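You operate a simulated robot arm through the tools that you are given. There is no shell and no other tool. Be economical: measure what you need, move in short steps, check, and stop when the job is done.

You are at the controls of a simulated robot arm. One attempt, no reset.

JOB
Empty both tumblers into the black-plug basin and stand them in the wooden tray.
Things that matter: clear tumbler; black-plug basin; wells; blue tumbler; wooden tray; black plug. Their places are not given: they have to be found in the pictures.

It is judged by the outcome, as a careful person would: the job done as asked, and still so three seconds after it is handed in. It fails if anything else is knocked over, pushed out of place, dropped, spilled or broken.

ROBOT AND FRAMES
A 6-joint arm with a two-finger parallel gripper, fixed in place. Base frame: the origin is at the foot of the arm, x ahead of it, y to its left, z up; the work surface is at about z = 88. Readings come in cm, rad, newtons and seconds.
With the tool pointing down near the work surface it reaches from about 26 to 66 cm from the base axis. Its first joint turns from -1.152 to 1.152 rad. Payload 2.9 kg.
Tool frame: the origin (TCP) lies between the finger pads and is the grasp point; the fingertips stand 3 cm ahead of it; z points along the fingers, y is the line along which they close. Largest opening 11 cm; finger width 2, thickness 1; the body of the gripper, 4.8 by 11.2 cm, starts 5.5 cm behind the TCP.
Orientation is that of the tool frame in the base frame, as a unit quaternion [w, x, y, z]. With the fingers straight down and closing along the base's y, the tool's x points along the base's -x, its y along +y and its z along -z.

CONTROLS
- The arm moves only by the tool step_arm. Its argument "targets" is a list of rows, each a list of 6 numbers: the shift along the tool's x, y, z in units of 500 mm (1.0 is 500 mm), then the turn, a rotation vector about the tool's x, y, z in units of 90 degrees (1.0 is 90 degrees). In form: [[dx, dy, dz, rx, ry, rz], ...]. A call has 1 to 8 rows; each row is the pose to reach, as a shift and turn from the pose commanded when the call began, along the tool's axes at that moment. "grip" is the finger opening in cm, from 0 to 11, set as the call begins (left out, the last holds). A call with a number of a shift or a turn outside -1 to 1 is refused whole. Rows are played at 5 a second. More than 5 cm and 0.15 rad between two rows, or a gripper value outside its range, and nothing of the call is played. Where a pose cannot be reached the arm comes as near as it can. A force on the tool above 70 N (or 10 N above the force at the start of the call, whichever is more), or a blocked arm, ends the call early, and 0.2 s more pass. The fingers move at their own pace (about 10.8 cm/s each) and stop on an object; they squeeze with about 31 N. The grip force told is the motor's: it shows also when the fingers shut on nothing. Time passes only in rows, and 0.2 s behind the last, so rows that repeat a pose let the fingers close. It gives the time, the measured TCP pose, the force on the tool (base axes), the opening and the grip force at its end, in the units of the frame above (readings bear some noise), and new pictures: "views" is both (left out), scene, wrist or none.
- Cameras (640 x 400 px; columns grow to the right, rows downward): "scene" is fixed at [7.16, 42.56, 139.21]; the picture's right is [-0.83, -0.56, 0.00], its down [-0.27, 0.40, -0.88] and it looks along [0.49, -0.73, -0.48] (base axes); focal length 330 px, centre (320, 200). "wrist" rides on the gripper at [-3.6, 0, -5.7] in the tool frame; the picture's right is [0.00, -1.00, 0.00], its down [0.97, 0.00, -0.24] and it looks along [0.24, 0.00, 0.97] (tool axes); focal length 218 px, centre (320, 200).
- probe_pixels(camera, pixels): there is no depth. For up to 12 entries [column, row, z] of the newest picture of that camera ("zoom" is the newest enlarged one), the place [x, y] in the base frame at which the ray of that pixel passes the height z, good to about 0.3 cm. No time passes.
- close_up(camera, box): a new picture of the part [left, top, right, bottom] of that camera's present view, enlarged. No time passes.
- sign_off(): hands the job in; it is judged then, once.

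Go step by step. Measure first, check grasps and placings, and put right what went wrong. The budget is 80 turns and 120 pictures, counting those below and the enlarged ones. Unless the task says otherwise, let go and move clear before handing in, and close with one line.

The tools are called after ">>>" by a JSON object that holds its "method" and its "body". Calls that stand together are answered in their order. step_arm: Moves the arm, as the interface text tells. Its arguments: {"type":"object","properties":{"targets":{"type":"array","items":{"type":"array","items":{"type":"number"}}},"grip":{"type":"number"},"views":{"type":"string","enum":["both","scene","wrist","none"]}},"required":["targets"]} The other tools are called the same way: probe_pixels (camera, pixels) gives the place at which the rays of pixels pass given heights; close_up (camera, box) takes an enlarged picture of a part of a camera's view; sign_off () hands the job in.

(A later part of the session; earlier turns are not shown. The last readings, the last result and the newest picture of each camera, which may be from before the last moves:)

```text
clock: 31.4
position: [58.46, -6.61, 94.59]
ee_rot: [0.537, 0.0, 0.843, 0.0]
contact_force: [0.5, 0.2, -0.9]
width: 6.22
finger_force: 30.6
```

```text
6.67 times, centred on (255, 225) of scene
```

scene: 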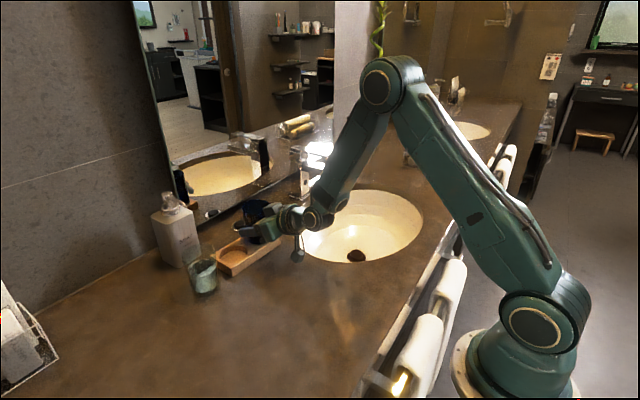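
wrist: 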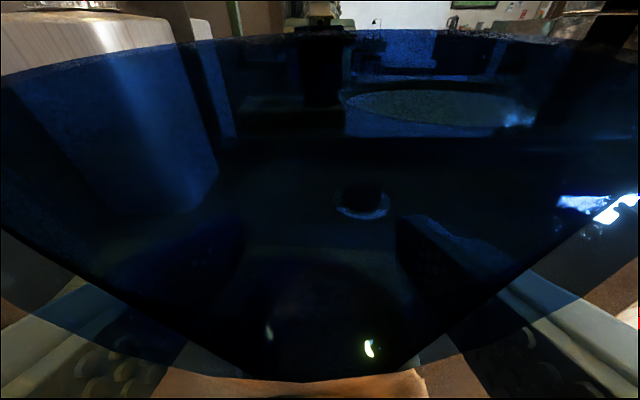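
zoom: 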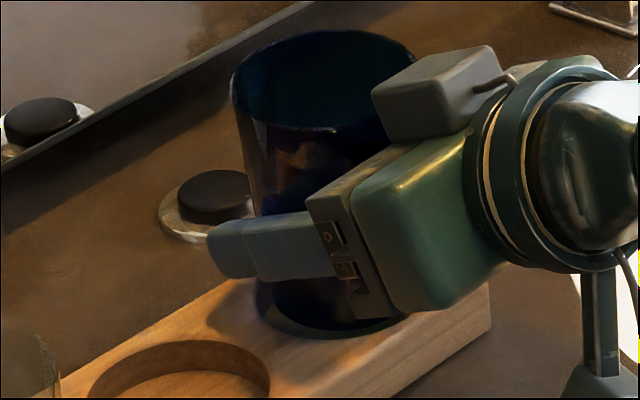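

There is no contact force at z=94.6 and a thin crescent of well shows in front. I'll nudge +y slightly and go down in small steps.

>>> {"method": "step_arm", "body": {"targets": [[0.0045, 0.003, 0.002, 0, 0, 0], [0.009, 0.003, 0.0042, 0, 0, 0], [0.009, 0.003, 0.0042, 0, 0, 0]], "views": "none"}}

>>> {"method": "step_arm", "body": {"targets": [[0.004, 0, 0.002, 0, 0, 0], [0.0072, 0, 0.0034, 0, 0, 0], [0.0072, 0, 0.0034, 0, 0, 0]], "views": "wrist"}}

>>> {"method": "close_up", "body": {"camera": "scene", "box": [207, 195, 303, 255]}}

```text
clock: 32.2
position: [58.38, -6.24, 94.03]
ee_rot: [0.537, 0.0, 0.844, 0.0]
contact_force: [0.1, 0.6, -2.4]
width: 6.24
finger_force: 31.6
```

```text
clock: 33.0
position: [58.49, -6.26, 93.47]
ee_rot: [0.537, 0.0, 0.844, 0.0]
contact_force: [0.0, 1.0, -1.3]
width: 6.22
finger_force: 31.1
```

wrist: 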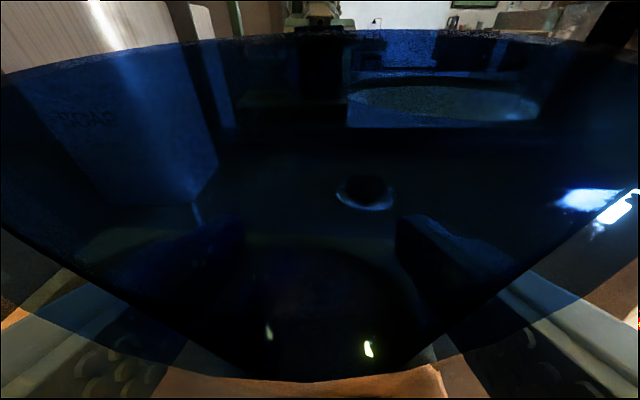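

```text
6.67 times, centred on (255, 225) of scene
```

zoom: 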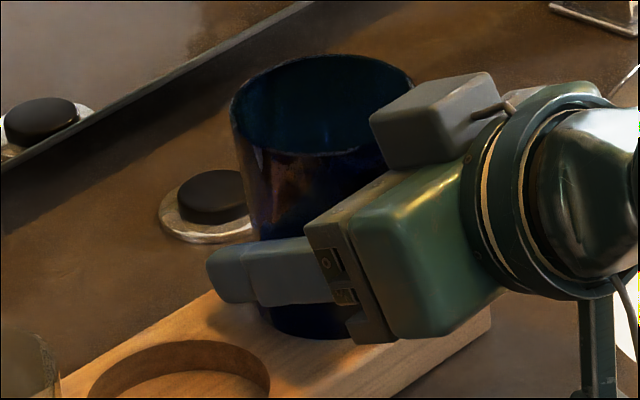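

The base has entered the well with no contact at the lip. I'll continue down in 0.4 cm increments until it touches the floor.

>>> {"method": "step_arm", "body": {"targets": [[0.0036, 0, 0.0017, 0, 0, 0], [0.0072, 0, 0.0034, 0, 0, 0], [0.0072, 0, 0.0034, 0, 0, 0]], "views": "none"}}

```text
clock: 33.8
position: [58.51, -6.16, 93.23]
ee_rot: [0.538, 0.0, 0.843, -0.001]
contact_force: [0.4, -1.6, 3.7]
width: 6.19
finger_force: 31.3
```

The force rose to +3.7 N, so the base is on the well floor. I'll open the fingers and look.

>>> {"method": "step_arm", "body": {"targets": [[0, 0, 0, 0, 0, 0], [0, 0, 0, 0, 0, 0]], "grip": 8.8, "views": "wrist"}}

>>> {"method": "close_up", "body": {"camera": "scene", "box": [207, 195, 303, 255]}}

```text
clock: 34.4
position: [58.55, -6.17, 93.1]
ee_rot: [0.538, -0.001, 0.843, 0.001]
contact_force: [0.1, 0.0, 0.3]
width: 8.8
finger_force: 0.0
```

wrist: 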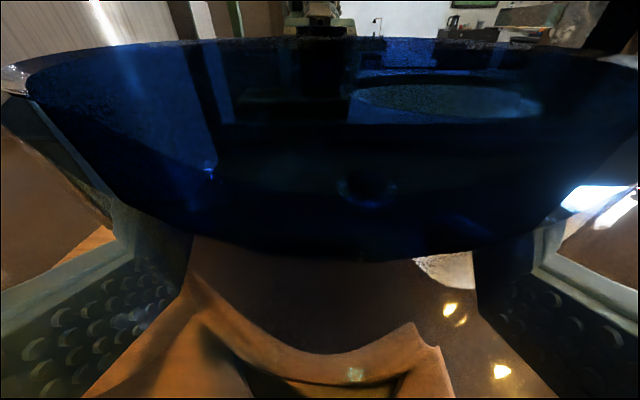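

```text
6.67 times, centred on (255, 225) of scene
```

zoom: 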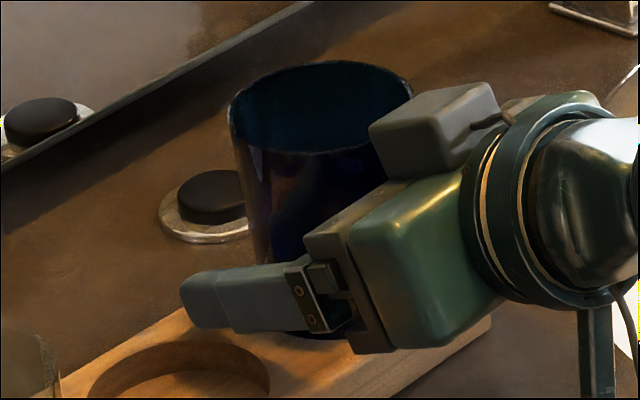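

The tumbler stands upright in the well. I'll back straight out along -x.

>>> {"method": "step_arm", "body": {"targets": [[0.0085, 0, -0.018, 0, 0, 0], [0.034, 0, -0.072, 0, 0, 0], [0.0635, 0, -0.136, 0, 0, 0], [0.093, 0, -0.2, 0, 0, 0], [0.093, 0, -0.2, 0, 0, 0]], "views": "both"}}

>>> {"method": "close_up", "body": {"camera": "scene", "box": [180, 180, 308, 260]}}

```text
clock: 35.6
position: [47.59, -6.28, 93.29]
ee_rot: [0.537, 0.001, 0.844, 0.0]
contact_force: [-0.1, 0.3, 0.4]
width: 8.78
finger_force: 0.0
```

scene: 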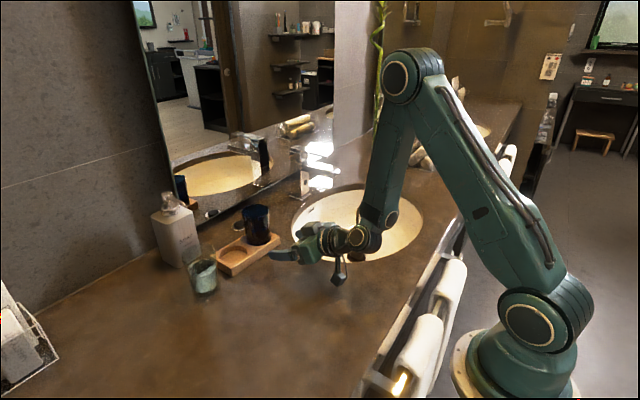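
wrist: 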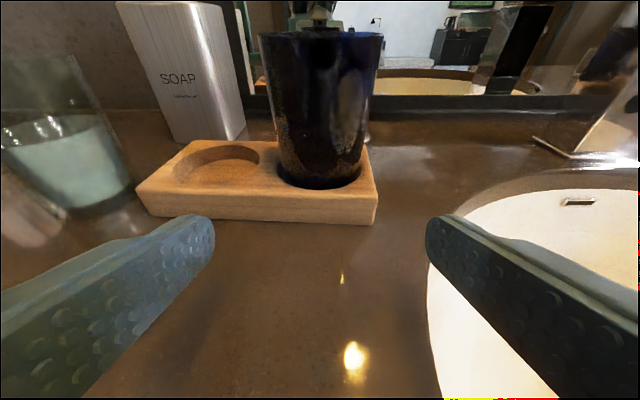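

```text
5.00 times, centred on (244, 220) of scene
```

zoom: 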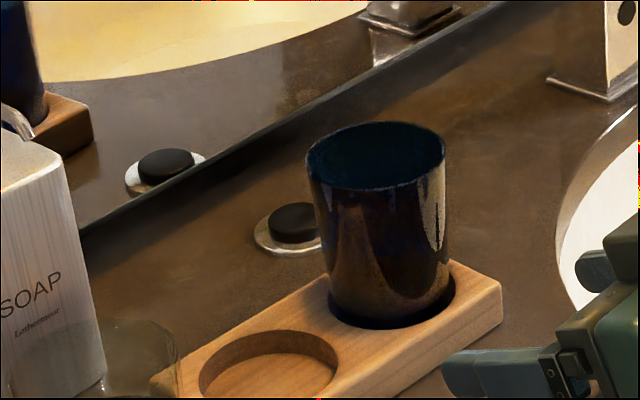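

Blue is standing well in the right-hand well. I'll slide left in front of the clear tumbler.

>>> {"method": "step_arm", "body": {"targets": [[0, 0.06, 0, 0, 0, 0], [0, 0.15, 0, 0, 0, 0], [0, 0.24, 0, 0, 0, 0], [0, 0.31, 0, 0, 0, 0], [0, 0.347, 0, 0, 0, 0], [0, 0.347, 0, 0, 0, 0]], "views": "both"}}

>>> {"method": "close_up", "body": {"camera": "wrist", "box": [240, 30, 400, 230]}}

```text
clock: 37.0
position: [47.32, 11.13, 93.08]
ee_rot: [0.537, 0.0, 0.843, 0.0]
contact_force: [0.1, -0.5, 0.0]
width: 8.81
finger_force: 0.1
```

scene: 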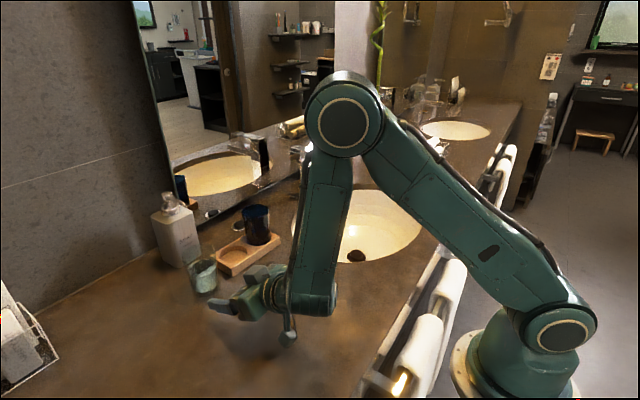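
wrist: 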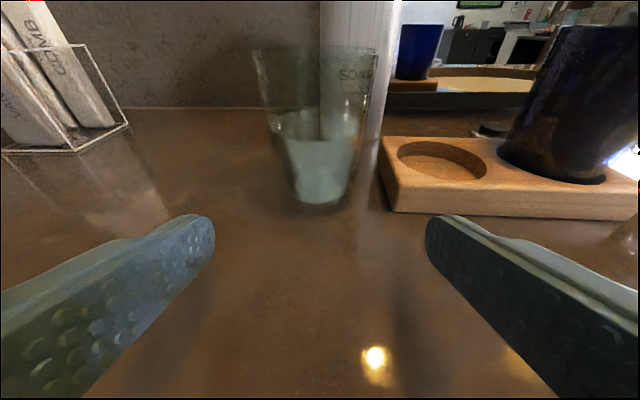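

```text
2.00 times, centred on (320, 130) of wrist
```

zoom: 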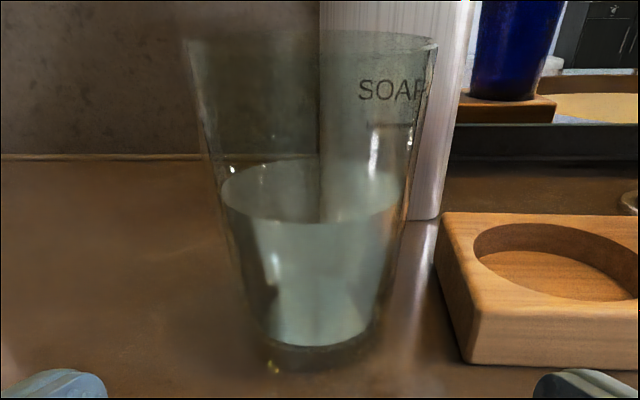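

>>> {"method": "probe_pixels", "body": {"camera": "zoom", "pixels": [[315, 372, 88], [250, 345, 88], [382, 345, 88], [315, 55, 97], [315, 55, 98], [188, 40, 98], [438, 40, 98], [425, 219, 88], [440, 240, 90.3], [470, 362, 88]]}}

```text
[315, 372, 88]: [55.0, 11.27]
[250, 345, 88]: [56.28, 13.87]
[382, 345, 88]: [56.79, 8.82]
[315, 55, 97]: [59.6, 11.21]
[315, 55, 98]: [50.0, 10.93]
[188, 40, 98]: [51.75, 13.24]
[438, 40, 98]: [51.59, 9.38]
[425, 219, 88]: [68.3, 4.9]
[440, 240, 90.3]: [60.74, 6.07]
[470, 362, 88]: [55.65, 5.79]
```

The clear tumbler is centred at about (58.1, 11.2) and its rim is at about 97.5. I'll slide in with the fingers slightly higher so they clear the tray's edge.

>>> {"method": "step_arm", "body": {"targets": [[-0.03, 0.001, 0.045, 0, 0, 0], [-0.055, 0.001, 0.095, 0, 0, 0], [-0.08, 0.001, 0.145, 0, 0, 0], [-0.102, 0.001, 0.1906, 0, 0, 0], [-0.102, 0.001, 0.1906, 0, 0, 0]], "grip": 8.4, "views": "both"}}

```text
clock: 38.2
position: [58.18, 11.21, 93.67]
ee_rot: [0.536, 0.001, 0.844, -0.001]
contact_force: [-0.3, -0.1, 0.4]
width: 8.39
finger_force: 0.1
```

scene: 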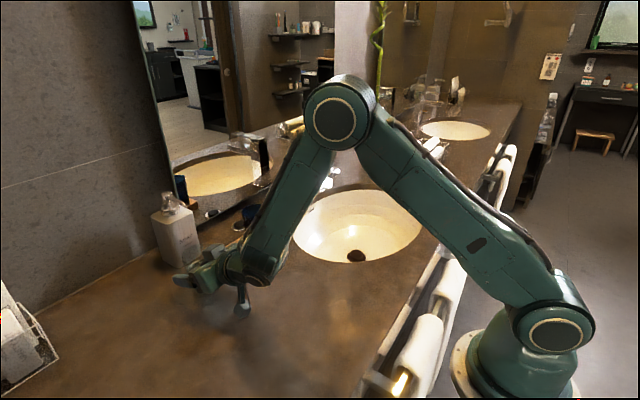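
wrist: 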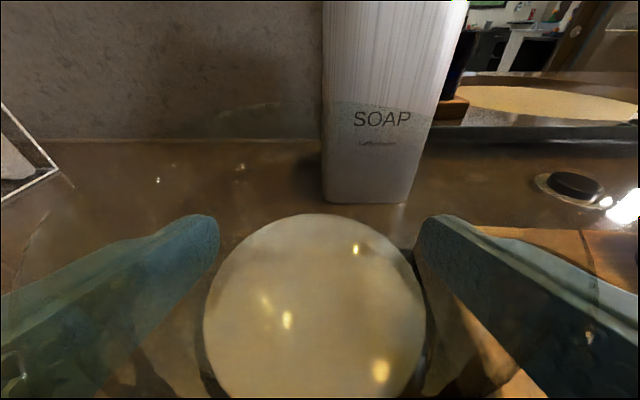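

>>> {"method": "close_up", "body": {"camera": "wrist", "box": [80, 60, 560, 400]}}

```text
1.18 times, centred on (320, 230) of wrist
```

zoom: 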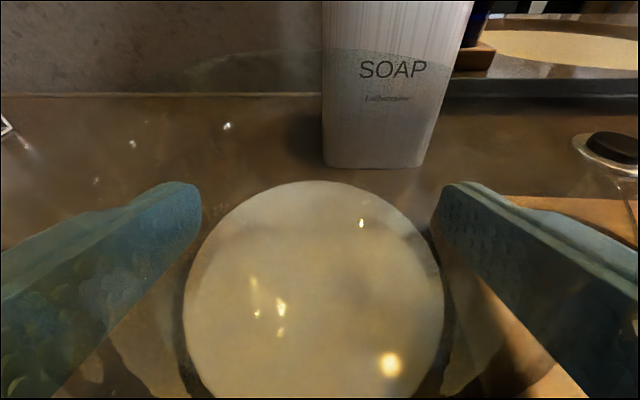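

The far rim at row ~101 puts the tumbler centre at x≈58.3, which matches the TCP. I'll close the fingers.

>>> {"method": "step_arm", "body": {"targets": [[0, 0, 0, 0, 0, 0], [0, 0, 0, 0, 0, 0], [0, 0, 0, 0, 0, 0]], "grip": 5, "views": "wrist"}}

>>> {"method": "step_arm", "body": {"targets": [[-0.02, 0, -0.009, 0, 0, 0], [-0.06, 0, -0.028, 0, 0, 0], [-0.11, 0, -0.051, 0, 0, 0], [-0.16, 0, -0.0747, 0, 0, 0], [-0.21, 0, -0.098, 0, 0, 0], [-0.255, 0, -0.119, 0, 0, 0], [-0.29, 0, -0.1354, 0, 0, 0], [-0.29, 0, -0.1354, 0, 0, 0]], "views": "both"}}

```text
clock: 39.0
position: [58.23, 11.31, 93.73]
ee_rot: [0.538, 0.0, 0.843, 0.0]
contact_force: [1.6, 0.6, 0.8]
width: 6.43
finger_force: 31.0
```

wrist: 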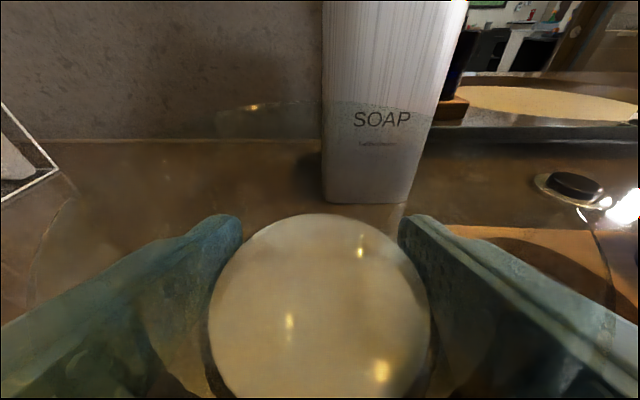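

```text
clock: 40.8
position: [57.97, 11.03, 109.78]
ee_rot: [0.537, 0.0, 0.843, 0.0]
contact_force: [0.2, 0.2, -2.1]
width: 6.39
finger_force: 31.1
```

scene: 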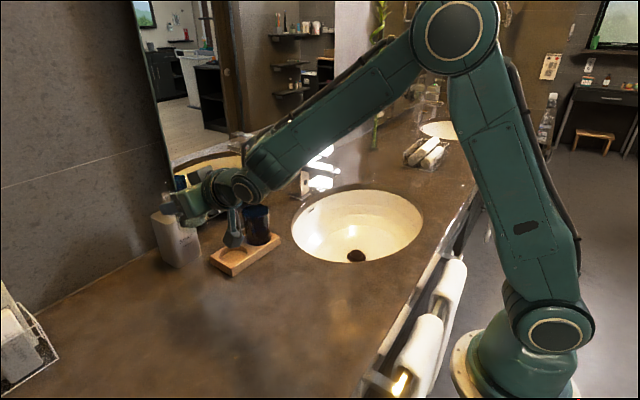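
wrist: 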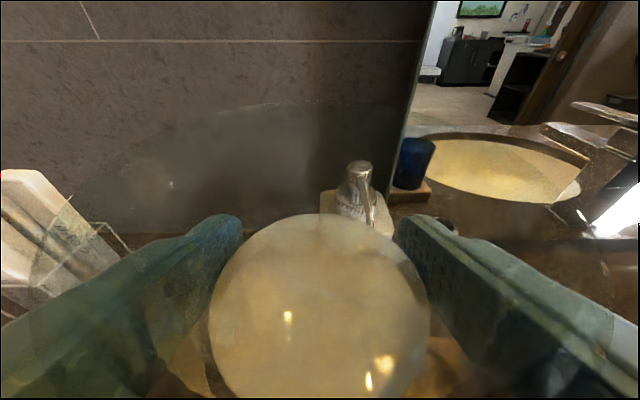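

The clear tumbler is lifted level with its water. I'll carry it to the basin by the same route.

>>> {"method": "step_arm", "body": {"targets": [[0.005, -0.018, -0.011, 0, 0, 0], [0.017, -0.06, -0.036, 0, 0, 0], [0.032, -0.113, -0.068, 0, 0, 0], [0.048, -0.17, -0.103, 0, 0, 0], [0.063, -0.223, -0.135, 0, 0, 0], [0.075, -0.266, -0.16, 0, 0, 0], [0.082, -0.29, -0.175, 0, 0, 0], [0.0846, -0.3, -0.181, 0, 0, 0]], "views": "none"}}

>>> {"method": "step_arm", "body": {"targets": [[0, -0.03, 0, 0.02, 0, 0.009], [0, -0.09, 0, 0.06, 0, 0.028], [0, -0.16, 0, 0.11, 0, 0.051], [0, -0.235, 0, 0.16, 0, 0.075], [0, -0.31, 0, 0.21, 0, 0.098], [0, -0.385, 0, 0.26, 0, 0.121], [0, -0.445, 0, 0.3, 0, 0.14], [0, -0.48, 0, 0.322, 0, 0.15]], "views": "both"}}

```text
clock: 42.6
position: [48.13, -3.79, 109.92]
ee_rot: [0.538, 0.0, 0.843, 0.0]
contact_force: [0.7, -1.0, -3.8]
width: 6.41
finger_force: 30.6
```

```text
clock: 44.4
position: [48.09, -28.05, 110.16]
ee_rot: [0.516, 0.233, 0.811, -0.148]
contact_force: [0.2, -0.6, -2.9]
width: 6.43
finger_force: 31.2
```

scene: 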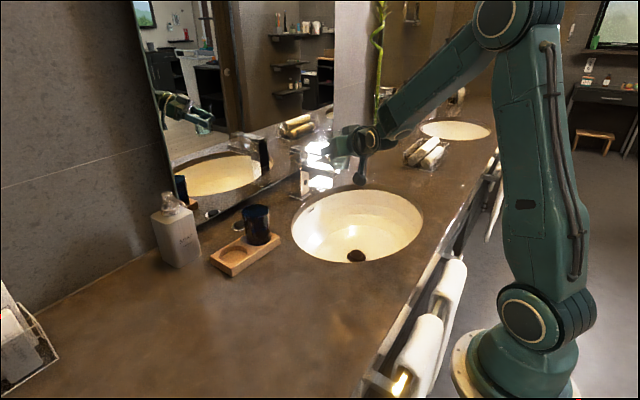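
wrist: 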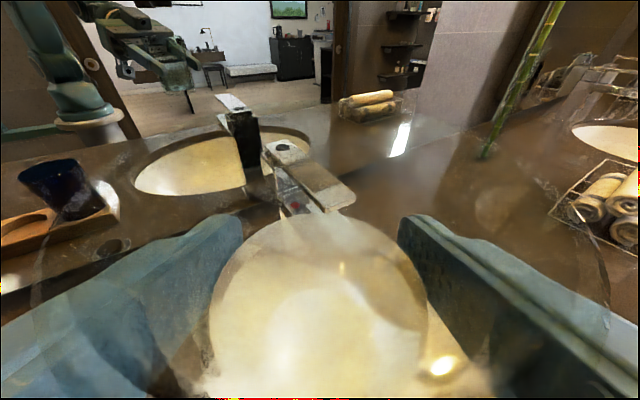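

It is at the same pouring spot as before, clear of the tap. I'll roll right with a slight lowering, a bit slower because there is more water.

>>> {"method": "step_arm", "body": {"targets": [[0.02, 0, 0.01, 0, 0, 0.07], [0.045, 0, 0.02, 0, 0, 0.15], [0.0725, 0, 0.034, 0, 0, 0.23], [0.0725, 0, 0.034, 0, 0, 0.31], [0.0725, 0, 0.034, 0, 0, 0.38], [0.0725, 0, 0.034, 0, 0, 0.45], [0.0725, 0, 0.034, 0, 0, 0.52], [0.0725, 0, 0.034, 0, 0, 0.58]], "views": "scene"}}

>>> {"method": "step_arm", "body": {"targets": [[0, 0, 0, 0, 0, 0.06], [0, 0, 0, 0, 0, 0.12], [0, 0, 0, 0, 0, 0.18], [0, 0, 0, 0, 0, 0.24], [0, 0, 0, 0, 0, 0.31], [0, 0, 0, 0, 0, 0.38], [0, 0, 0, 0, 0, 0.46], [0, 0, 0, 0, 0, 0.54]], "views": "scene"}}

>>> {"method": "step_arm", "body": {"targets": [[0, 0, 0, 0, 0, 0.09], [0, 0, 0, 0, 0, 0.18], [0, 0, 0, 0, 0, 0.27], [0, 0, 0, 0, 0, 0.36], [0, 0, 0, 0, 0, 0.45], [0, 0, 0, 0, 0, 0.54], [0, 0, 0, 0, 0, 0.6], [0, 0, 0, 0, 0, 0.6]], "views": "both"}}

```text
clock: 46.2
position: [48.47, -27.88, 105.59]
ee_rot: [0.529, 0.566, 0.626, 0.094]
contact_force: [-0.6, 0.3, -2.3]
width: 6.42
finger_force: 30.9
```

scene: 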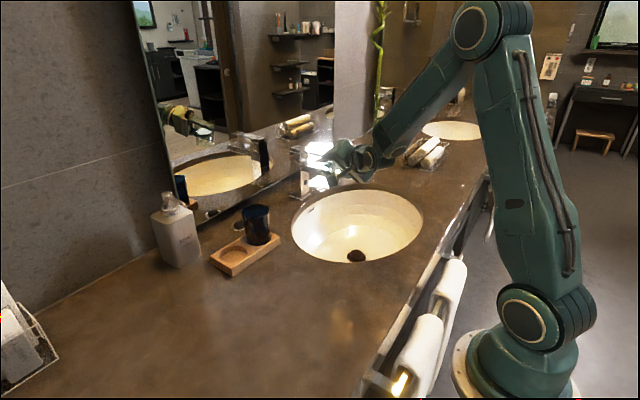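

```text
clock: 48.0
position: [48.15, -27.92, 105.66]
ee_rot: [0.443, 0.773, 0.337, 0.305]
contact_force: [-0.5, 0.5, -1.9]
width: 6.45
finger_force: 31.1
```

scene: 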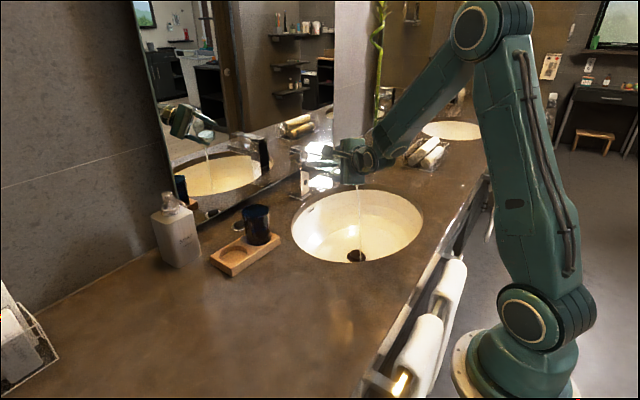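

```text
clock: 49.8
position: [48.24, -27.7, 105.88]
ee_rot: [0.257, 0.842, -0.05, 0.472]
contact_force: [0.2, 0.7, -2.4]
width: 6.42
finger_force: 31.0
```

scene: 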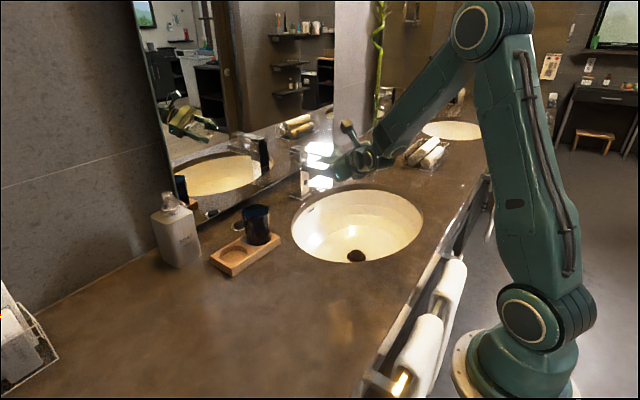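
wrist: 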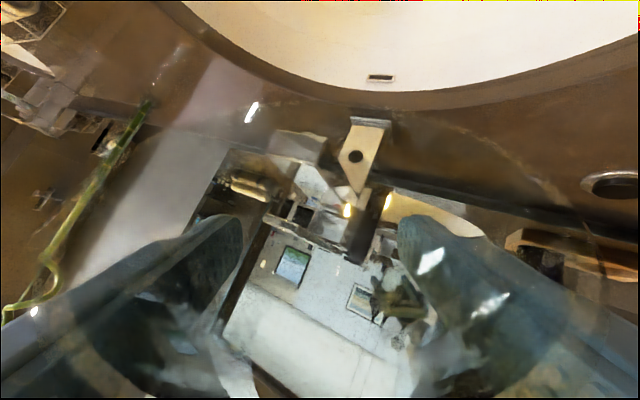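

A stream fell into the basin at column ~358, and the clear tumbler is empty. I'll hold briefly and then roll it back upright.

>>> {"method": "step_arm", "body": {"targets": [[0, 0, 0, 0, 0, 0], [0, 0, 0, 0, 0, 0], [0, 0, 0, 0, 0, -0.08], [0, 0, 0, 0, 0, -0.17], [0, 0, 0, 0, 0, -0.26], [0, 0, 0, 0, 0, -0.35], [0, 0, 0, 0, 0, -0.44], [0, 0, 0, 0, 0, -0.53]], "views": "none"}}

>>> {"method": "step_arm", "body": {"targets": [[0, 0, 0, 0, 0, -0.08], [0, 0, 0, 0, 0, -0.17], [0, 0, 0, 0, 0, -0.26], [0, 0, 0, 0, 0, -0.35], [0, 0, 0, 0, 0, -0.44], [0, 0, 0, 0, 0, -0.53], [0, 0, 0, 0, 0, -0.61], [0, 0, 0, 0, 0, -0.69]], "views": "none"}}

>>> {"method": "step_arm", "body": {"targets": [[0, 0, 0, 0, 0, -0.09], [0, 0, 0, 0, 0, -0.18], [0, 0, 0, 0, 0, -0.27], [0, 0, 0, 0, 0, -0.36], [0, 0, 0, 0, 0, -0.43], [0, 0, 0, 0, 0, -0.5]], "views": "wrist"}}

```text
clock: 51.6
position: [48.35, -27.77, 105.88]
ee_rot: [0.426, 0.79, 0.296, 0.327]
contact_force: [0.6, -0.9, -2.0]
width: 6.43
finger_force: 30.7
```

```text
clock: 53.4
position: [48.27, -27.81, 105.67]
ee_rot: [0.534, 0.524, 0.661, 0.06]
contact_force: [0.1, -0.1, -2.1]
width: 6.4
finger_force: 30.5
```

```text
clock: 54.8
position: [48.14, -27.79, 105.8]
ee_rot: [0.516, 0.232, 0.811, -0.149]
contact_force: [-0.2, 0.4, -1.3]
width: 6.43
finger_force: 31.1
```

wrist: 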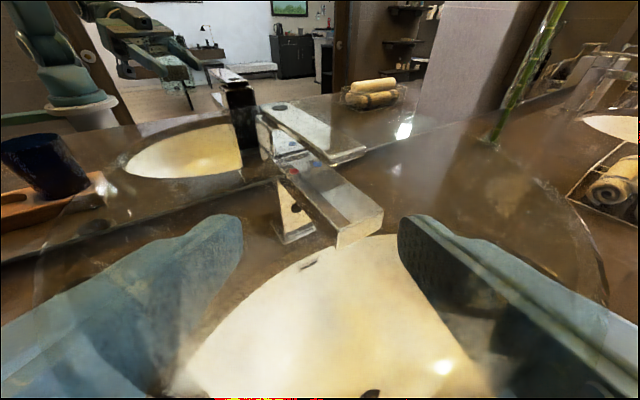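

The clear tumbler is empty and upright. Placing it from this side would squeeze a finger into the narrow gap next to blue, so I'll stand it on open counter at about (50, 14) and regrip it from above with the fingers closing along x.

>>> {"method": "step_arm", "body": {"targets": [[0.005, 0.022, -0.011, 0, 0, 0], [0.018, 0.075, -0.038, 0, 0, 0], [0.033, 0.14, -0.071, 0, 0, 0], [0.05, 0.21, -0.107, 0, 0, 0], [0.065, 0.275, -0.14, 0, 0, 0], [0.078, 0.33, -0.168, 0, 0, 0], [0.087, 0.365, -0.186, 0, 0, 0]], "views": "none"}}

>>> {"method": "step_arm", "body": {"targets": [[0.005, 0.022, -0.011, -0.02, 0, -0.009], [0.018, 0.075, -0.038, -0.07, 0, -0.033], [0.033, 0.14, -0.071, -0.12, 0, -0.056], [0.05, 0.21, -0.107, -0.18, 0, -0.084], [0.065, 0.275, -0.14, -0.24, 0, -0.112], [0.078, 0.33, -0.168, -0.29, 0, -0.135], [0.087, 0.365, -0.186, -0.322, 0, -0.15], [0.087, 0.365, -0.186, -0.322, 0, -0.15]], "views": "scene"}}

```text
clock: 56.4
position: [49.23, -7.09, 105.92]
ee_rot: [0.516, 0.233, 0.811, -0.148]
contact_force: [0.9, -0.1, -1.9]
width: 6.42
finger_force: 30.7
```

```text
clock: 58.2
position: [50.23, 13.81, 105.71]
ee_rot: [0.538, 0.0, 0.843, 0.0]
contact_force: [-1.5, 0.1, -1.0]
width: 6.41
finger_force: 31.3
```

scene: 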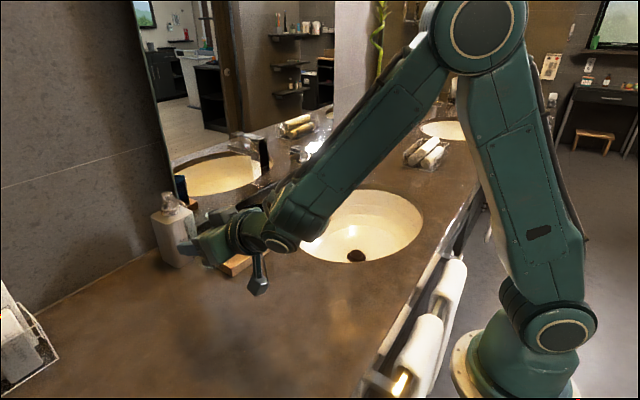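

I'm above open counter. I'll lower to just above contact and then step down in small amounts.

>>> {"method": "step_arm", "body": {"targets": [[0.04, 0, 0.0187, 0, 0, 0], [0.1, 0, 0.0467, 0, 0, 0], [0.15, 0, 0.07, 0, 0, 0], [0.185, 0, 0.0864, 0, 0, 0], [0.2084, 0, 0.0973, 0, 0, 0], [0.2084, 0, 0.0973, 0, 0, 0]], "views": "none"}}

>>> {"method": "step_arm", "body": {"targets": [[0.0036, 0, 0.0017, 0, 0, 0], [0.0064, 0, 0.003, 0, 0, 0], [0.0064, 0, 0.003, 0, 0, 0]], "views": "scene"}}

```text
clock: 59.6
position: [50.08, 14.13, 94.26]
ee_rot: [0.537, 0.0, 0.844, 0.0]
contact_force: [-0.6, -0.6, -1.9]
width: 6.44
finger_force: 30.9
```

```text
clock: 60.4
position: [50.08, 14.11, 94.08]
ee_rot: [0.537, 0.0, 0.843, 0.0]
contact_force: [0.3, -1.0, -2.6]
width: 6.43
finger_force: 31.1
```

scene: 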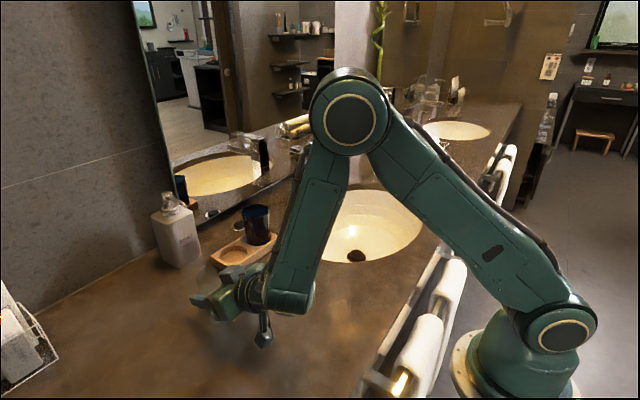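

No contact yet, so I'll go down further in 0.2 cm steps.

>>> {"method": "step_arm", "body": {"targets": [[0.0036, 0, 0.0017, 0, 0, 0], [0.0036, 0, 0.0017, 0, 0, 0]], "views": "none"}}

>>> {"method": "step_arm", "body": {"targets": [[0.0036, 0, 0.0017, 0, 0, 0], [0.0036, 0, 0.0017, 0, 0, 0]], "views": "wrist"}}

```text
clock: 61.0
position: [50.1, 14.0, 93.7]
ee_rot: [0.538, 0.0, 0.843, 0.0]
contact_force: [-0.2, 0.1, -2.4]
width: 6.44
finger_force: 31.0
```

```text
clock: 61.6
position: [50.25, 14.04, 93.65]
ee_rot: [0.538, -0.001, 0.843, 0.0]
contact_force: [-2.7, -0.3, 7.7]
width: 6.43
finger_force: 30.7
```

wrist: 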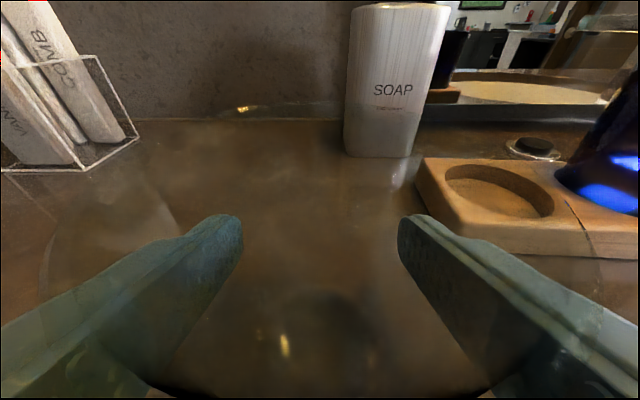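

Contact is at +7.7 N, so it is standing on the counter. I'll open, then rise straight up clear of it.

>>> {"method": "step_arm", "body": {"targets": [[0, 0, 0, 0, 0, 0], [0, 0, 0, 0, 0, 0], [0, 0, 0, 0, 0, 0]], "grip": 9, "views": "none"}}

>>> {"method": "step_arm", "body": {"targets": [[-0.018, 0, -0.0085, 0, 0, 0], [-0.07, 0, -0.033, 0, 0, 0], [-0.14, 0, -0.0654, 0, 0, 0], [-0.22, 0, -0.1027, 0, 0, 0], [-0.29, 0, -0.1354, 0, 0, 0], [-0.36, 0, -0.168, 0, 0, 0], [-0.42, 0, -0.196, 0, 0, 0]], "views": "both"}}

```text
clock: 62.4
position: [50.11, 13.88, 93.57]
ee_rot: [0.538, 0.0, 0.843, 0.0]
contact_force: [-0.8, -0.2, -0.2]
width: 9.03
finger_force: 0.1
```

```text
clock: 64.0
position: [49.92, 13.78, 116.73]
ee_rot: [0.538, -0.001, 0.843, 0.001]
contact_force: [-0.3, -0.3, -1.1]
width: 8.99
finger_force: 0.1
```

scene: 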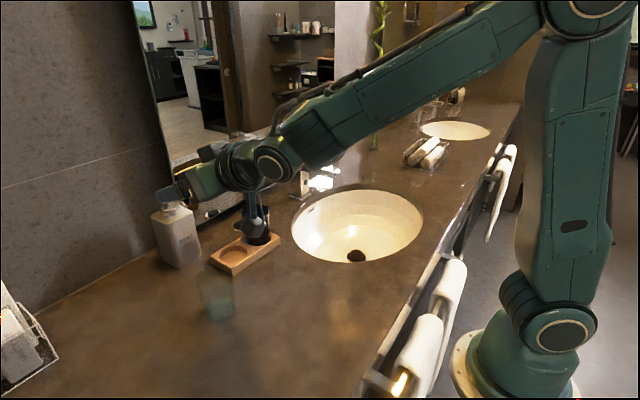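
wrist: 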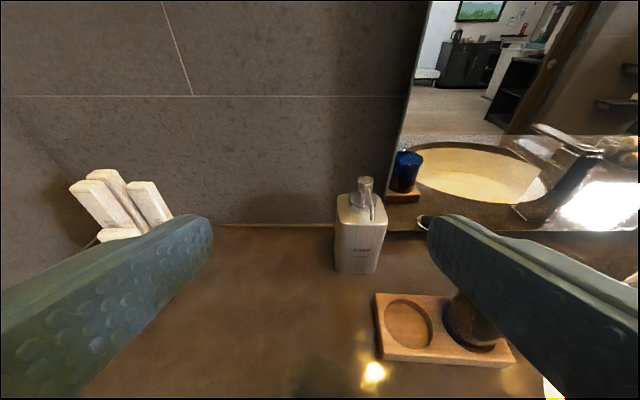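

The clear tumbler stands upright on the counter. I'll point the tool straight down and turn it 90° so the fingers close along x.

>>> {"method": "step_arm", "body": {"targets": [[0, 0, 0, 0, 0.09, 0], [0, 0, 0, 0, 0.18, 0], [0, 0, 0, 0, 0.27, 0], [0, 0, 0, 0, 0.36, 0], [0, 0, 0, 0, 0.45, 0], [0, 0, 0, 0, 0.54, 0], [0, 0, 0, 0, 0.63, 0], [0, 0, 0, 0, 0.722, 0]], "views": "none"}}

>>> {"method": "step_arm", "body": {"targets": [[0, 0, 0, 0, 0, 0.09], [0, 0, 0, 0, 0, 0.18], [0, 0, 0, 0, 0, 0.27], [0, 0, 0, 0, 0, 0.36], [0, 0, 0, 0, 0, 0.45], [0, 0, 0, 0, 0, 0.54], [0, 0, 0, 0, 0, 0.63], [0, 0, 0, 0, 0, 0.72]], "views": "none"}}

>>> {"method": "step_arm", "body": {"targets": [[0, 0, 0, 0, 0, 0.07], [0, 0, 0, 0, 0, 0.14], [0, 0, 0, 0, 0, 0.21], [0, 0, 0, 0, 0, 0.28], [0, 0, 0, 0, 0, 0.28]], "views": "both"}}

```text
clock: 65.8
position: [50.11, 14.04, 116.83]
ee_rot: [-0.001, -0.001, 1.0, 0.0]
contact_force: [0.6, -0.6, 0.0]
width: 9.01
finger_force: 0.1
```

```text
clock: 67.6
position: [50.3, 13.98, 116.68]
ee_rot: [-0.001, 0.537, 0.844, 0.0]
contact_force: [-0.4, 0.0, 1.0]
width: 9.0
finger_force: 0.1
```

```text
clock: 68.8
position: [50.16, 14.12, 116.82]
ee_rot: [0.001, 0.708, 0.706, 0.0]
contact_force: [-0.5, 0.2, -0.6]
width: 8.99
finger_force: 0.1
```

scene: 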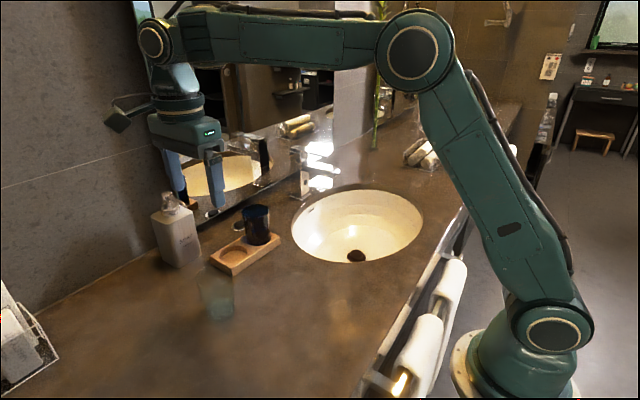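
wrist: 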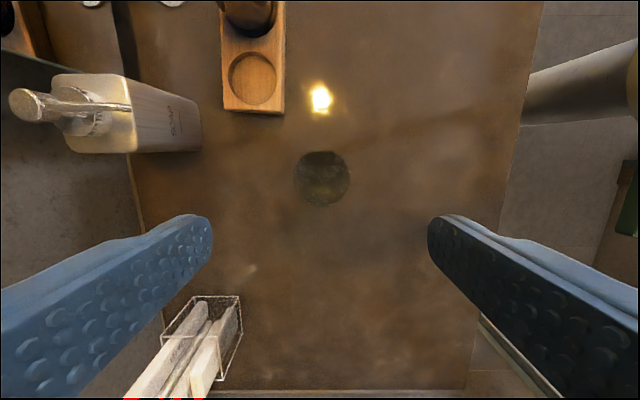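

>>> {"method": "close_up", "body": {"camera": "wrist", "box": [200, 0, 392, 220]}}

>>> {"method": "probe_pixels", "body": {"camera": "wrist", "pixels": [[322, 179, 97.5], [322, 179, 88], [254, 77, 90.3], [229, 77, 90.3], [279, 77, 90.3], [223, 110, 90.3], [284, 113, 90.3], [248, 10, 98]]}}

```text
1.82 times, centred on (296, 110) of wrist
```

zoom: 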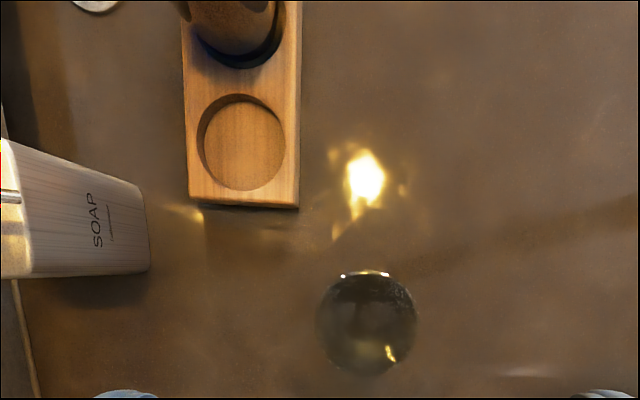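

```text
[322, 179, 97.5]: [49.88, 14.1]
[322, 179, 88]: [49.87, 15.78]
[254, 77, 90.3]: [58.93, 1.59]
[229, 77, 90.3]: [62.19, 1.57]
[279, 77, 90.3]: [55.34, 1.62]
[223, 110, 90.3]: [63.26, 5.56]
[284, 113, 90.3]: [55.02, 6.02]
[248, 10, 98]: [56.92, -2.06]
```

The tumbler rim is directly below at (49.9, 14.1) and the left well is at (59.0, 1.65). I'll descend over the tumbler.

>>> {"method": "step_arm", "body": {"targets": [[0, -0.004, 0.08, 0, 0, 0], [0, -0.004, 0.17, 0, 0, 0], [0, -0.004, 0.26, 0, 0, 0], [0, -0.004, 0.35, 0, 0, 0], [0, -0.004, 0.41, 0, 0, 0], [0, -0.004, 0.446, 0, 0, 0], [0, -0.004, 0.446, 0, 0, 0]], "grip": 10, "views": "both"}}

```text
clock: 70.4
position: [49.73, 13.95, 94.36]
ee_rot: [-0.001, 0.707, 0.707, -0.001]
contact_force: [0.6, 0.7, 0.1]
width: 10.01
finger_force: 0.1
```

scene: 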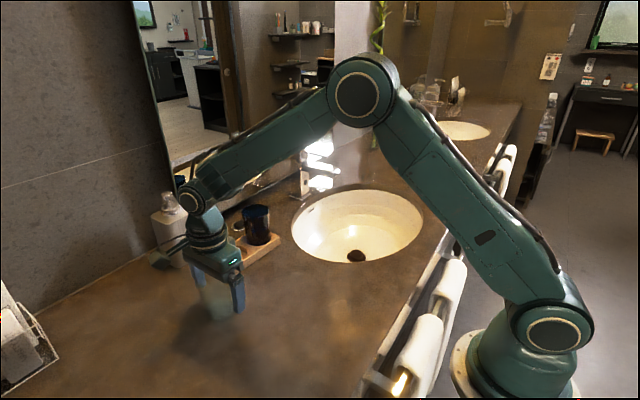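
wrist: 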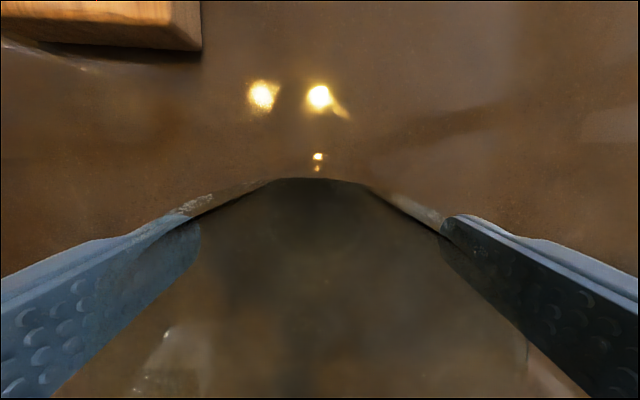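

The tumbler is between the fingers. I'll grip it and lift 8 cm.

>>> {"method": "step_arm", "body": {"targets": [[0, 0, 0, 0, 0, 0], [0, 0, 0, 0, 0, 0], [0, 0, 0, 0, 0, 0]], "grip": 5, "views": "none"}}

>>> {"method": "step_arm", "body": {"targets": [[0, 0, -0.02, 0, 0, 0], [0, 0, -0.07, 0, 0, 0], [0, 0, -0.13, 0, 0, 0], [0, 0, -0.17, 0, 0, 0], [0, 0, -0.17, 0, 0, 0]], "views": "both"}}

```text
clock: 71.2
position: [49.81, 13.93, 94.49]
ee_rot: [0.001, 0.707, 0.707, 0.0]
contact_force: [1.3, -0.5, 0.7]
width: 6.41
finger_force: 31.4
```

```text
clock: 72.4
position: [49.93, 13.98, 102.91]
ee_rot: [0.0, 0.707, 0.707, 0.0]
contact_force: [-0.1, 0.4, -2.7]
width: 6.38
finger_force: 31.0
```

scene: 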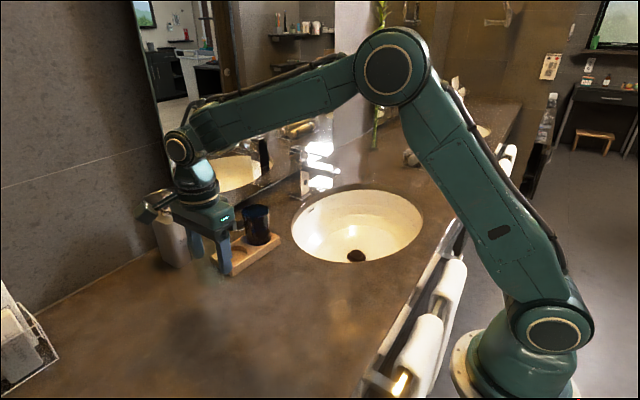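
wrist: 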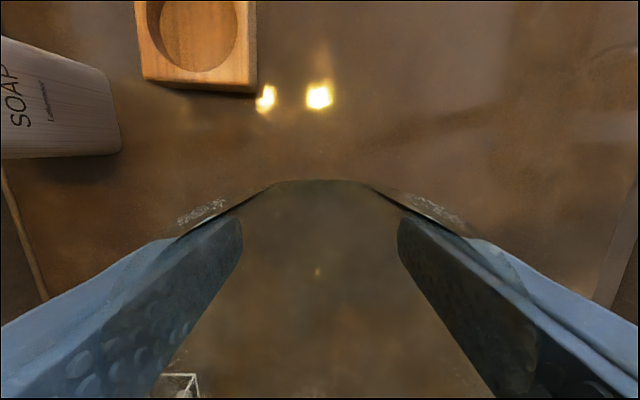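

Gripped and lifted level. I'll move it over the left well.

>>> {"method": "step_arm", "body": {"targets": [[-0.03, 0.022, -0.01, 0, 0, 0], [-0.09, 0.066, -0.03, 0, 0, 0], [-0.15, 0.11, -0.03, 0, 0, 0], [-0.205, 0.15, -0.03, 0, 0, 0], [-0.247, 0.182, -0.03, 0, 0, 0], [-0.247, 0.182, -0.03, 0, 0, 0]], "views": "both"}}

>>> {"method": "close_up", "body": {"camera": "scene", "box": [180, 190, 292, 260]}}

```text
clock: 73.8
position: [59.16, 1.3, 104.39]
ee_rot: [0.0, 0.707, 0.708, 0.0]
contact_force: [0.1, 0.6, -1.4]
width: 6.38
finger_force: 30.8
```

scene: 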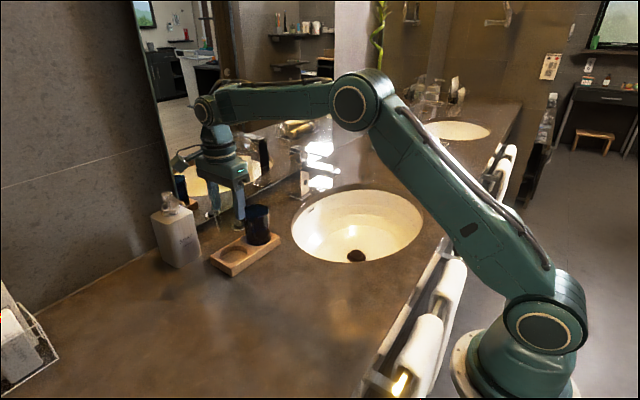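
wrist: 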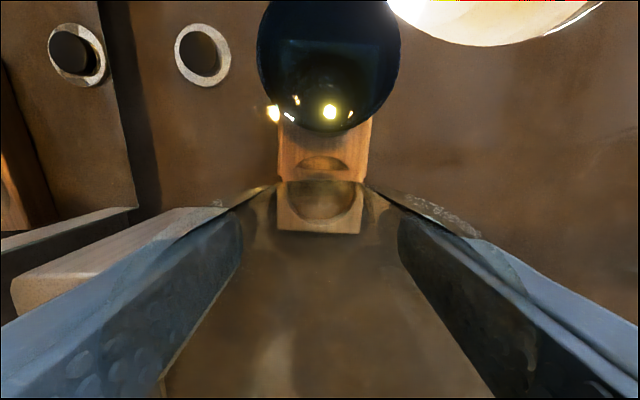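

```text
5.71 times, centred on (236, 225) of scene
```

zoom: 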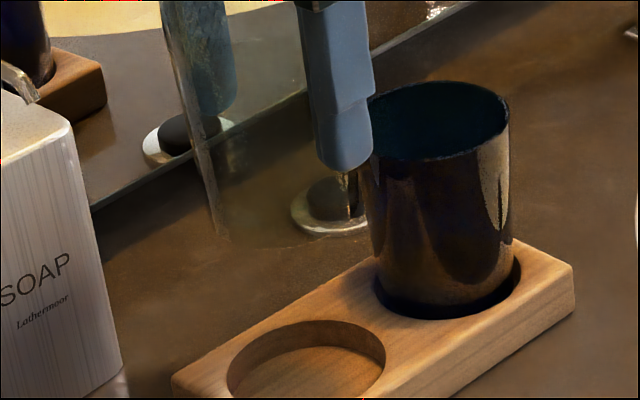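

It is over the left well with blue clear of it. I'll lower to just above the tray and check alignment.

>>> {"method": "step_arm", "body": {"targets": [[0.003, 0, 0.03, 0, 0, 0], [0.003, 0, 0.07, 0, 0, 0], [0.003, 0, 0.11, 0, 0, 0], [0.003, 0, 0.126, 0, 0, 0], [0.003, 0, 0.126, 0, 0, 0]], "views": "both"}}

>>> {"method": "close_up", "body": {"camera": "scene", "box": [190, 210, 286, 270]}}

```text
clock: 75.0
position: [59.2, 1.82, 98.07]
ee_rot: [0.0, 0.707, 0.707, 0.0]
contact_force: [0.3, 0.0, -1.0]
width: 6.37
finger_force: 31.1
```

scene: 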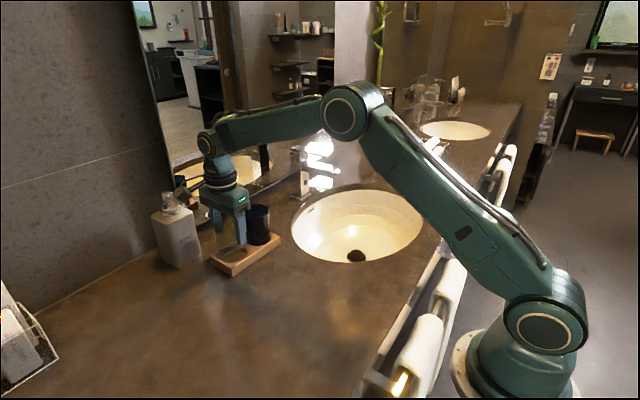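
wrist: 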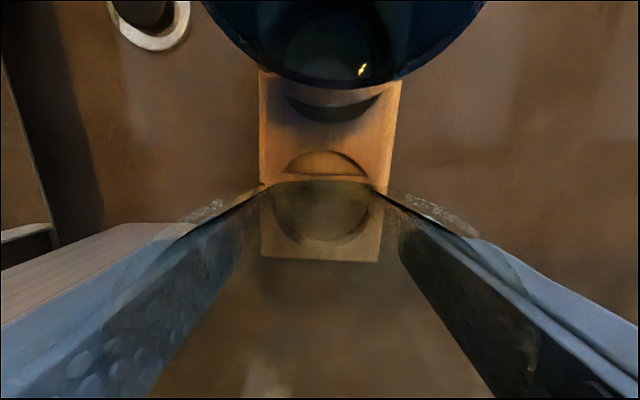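

```text
6.67 times, centred on (238, 240) of scene
```

zoom: 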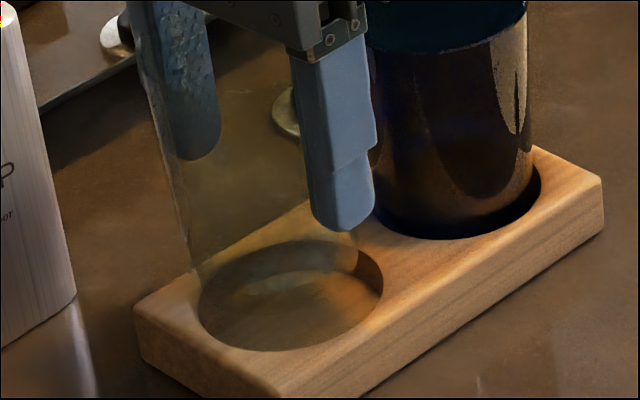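

>>> {"method": "close_up", "body": {"camera": "scene", "box": [210, 230, 258, 260]}}

>>> {"method": "close_up", "body": {"camera": "wrist", "box": [240, 60, 420, 280]}}

```text
13.33 times, centred on (234, 245) of scene
```

zoom: 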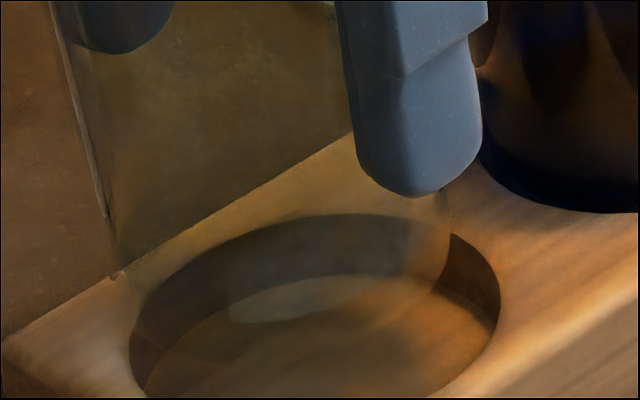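

```text
1.82 times, centred on (330, 170) of wrist
```

zoom: 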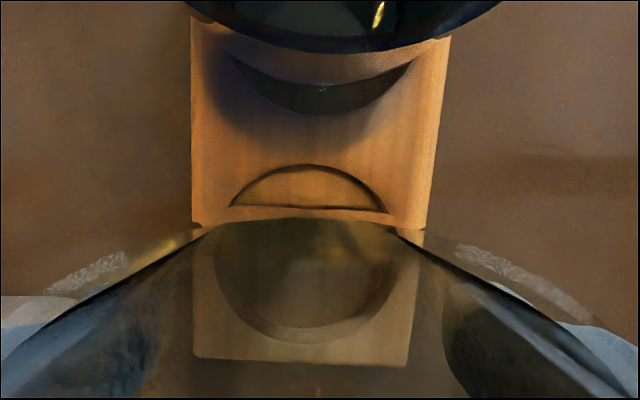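

The scene view shows the base sitting about 0.3–0.4 cm too far toward +y relative to the well; x is aligned. I'll correct by -0.35 cm in y and lower gently.

>>> {"method": "step_arm", "body": {"targets": [[-0.007, 0, 0, 0, 0, 0], [-0.007, 0, 0, 0, 0, 0], [-0.007, 0, 0.012, 0, 0, 0], [-0.007, 0, 0.022, 0, 0, 0], [-0.007, 0, 0.022, 0, 0, 0]], "views": "wrist"}}

>>> {"method": "close_up", "body": {"camera": "scene", "box": [210, 230, 258, 260]}}

```text
clock: 76.2
position: [59.09, 1.41, 97.06]
ee_rot: [0.0, 0.707, 0.707, 0.0]
contact_force: [-0.8, -0.4, -3.1]
width: 6.38
finger_force: 31.1
```

wrist: 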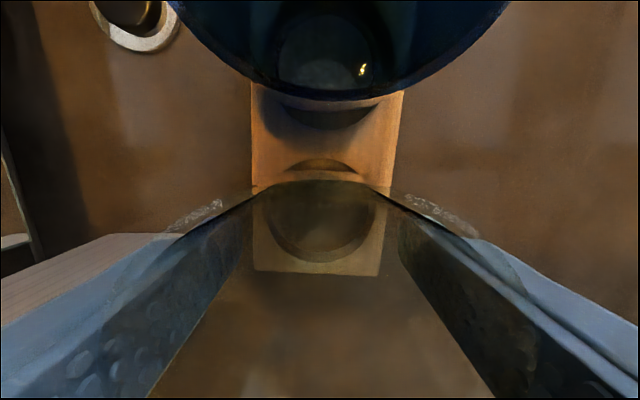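

```text
13.33 times, centred on (234, 245) of scene
```

zoom: 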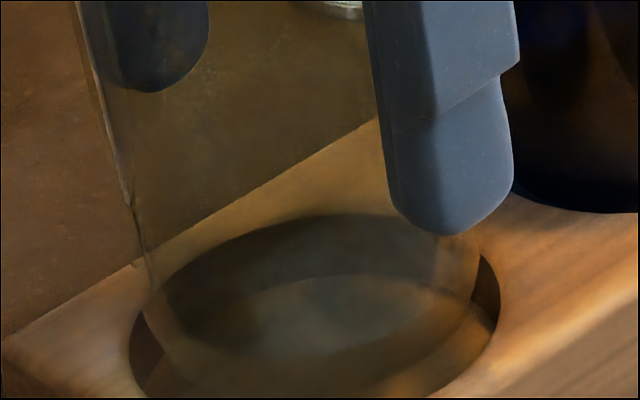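

The base (x 150–475 in the zoom) is now centred on the well (128–500). I'll lower in small steps until contact.

>>> {"method": "step_arm", "body": {"targets": [[0, 0, 0.006, 0, 0, 0], [0, 0, 0.012, 0, 0, 0], [0, 0, 0.012, 0, 0, 0]], "views": "none"}}

>>> {"method": "step_arm", "body": {"targets": [[0, 0, 0.005, 0, 0, 0], [0, 0, 0.008, 0, 0, 0], [0, 0, 0.008, 0, 0, 0]], "views": "none"}}

>>> {"method": "close_up", "body": {"camera": "scene", "box": [202, 220, 266, 260]}}

```text
clock: 77.0
position: [59.0, 1.51, 96.44]
ee_rot: [0.0, 0.707, 0.707, 0.0]
contact_force: [-1.0, 0.9, -2.1]
width: 6.41
finger_force: 31.3
```

```text
clock: 77.8
position: [59.1, 1.38, 96.02]
ee_rot: [0.0, 0.707, 0.707, 0.001]
contact_force: [-0.1, 0.1, -2.0]
width: 6.4
finger_force: 30.7
```

```text
10.00 times, centred on (234, 240) of scene
```

zoom: 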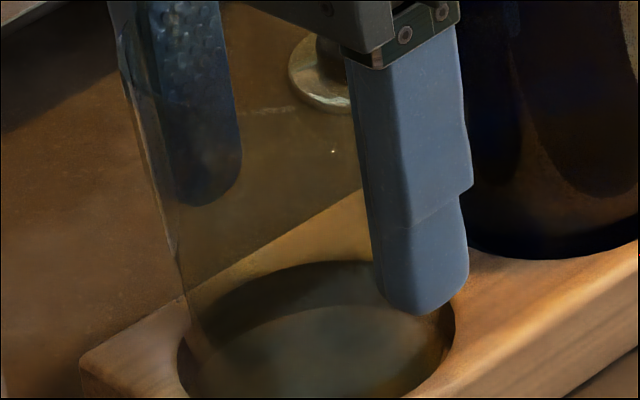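

The base is below the lip (about 89.6) with no side force. I'll continue down to the floor.

>>> {"method": "step_arm", "body": {"targets": [[0, 0, 0.003, 0, 0, 0], [0, 0, 0.006, 0, 0, 0], [0, 0, 0.006, 0, 0, 0]], "views": "none"}}

>>> {"method": "step_arm", "body": {"targets": [[0, 0, 0.004, 0, 0, 0], [0, 0, 0.004, 0, 0, 0]], "views": "none"}}

```text
clock: 78.6
position: [59.05, 1.4, 95.75]
ee_rot: [0.0, 0.707, 0.707, 0.0]
contact_force: [0.5, -0.5, -1.5]
width: 6.4
finger_force: 31.1
```

```text
clock: 79.2
position: [59.22, 1.43, 95.56]
ee_rot: [0.0, 0.707, 0.707, 0.0]
contact_force: [0.3, 0.4, -2.4]
width: 6.4
finger_force: 30.7
```

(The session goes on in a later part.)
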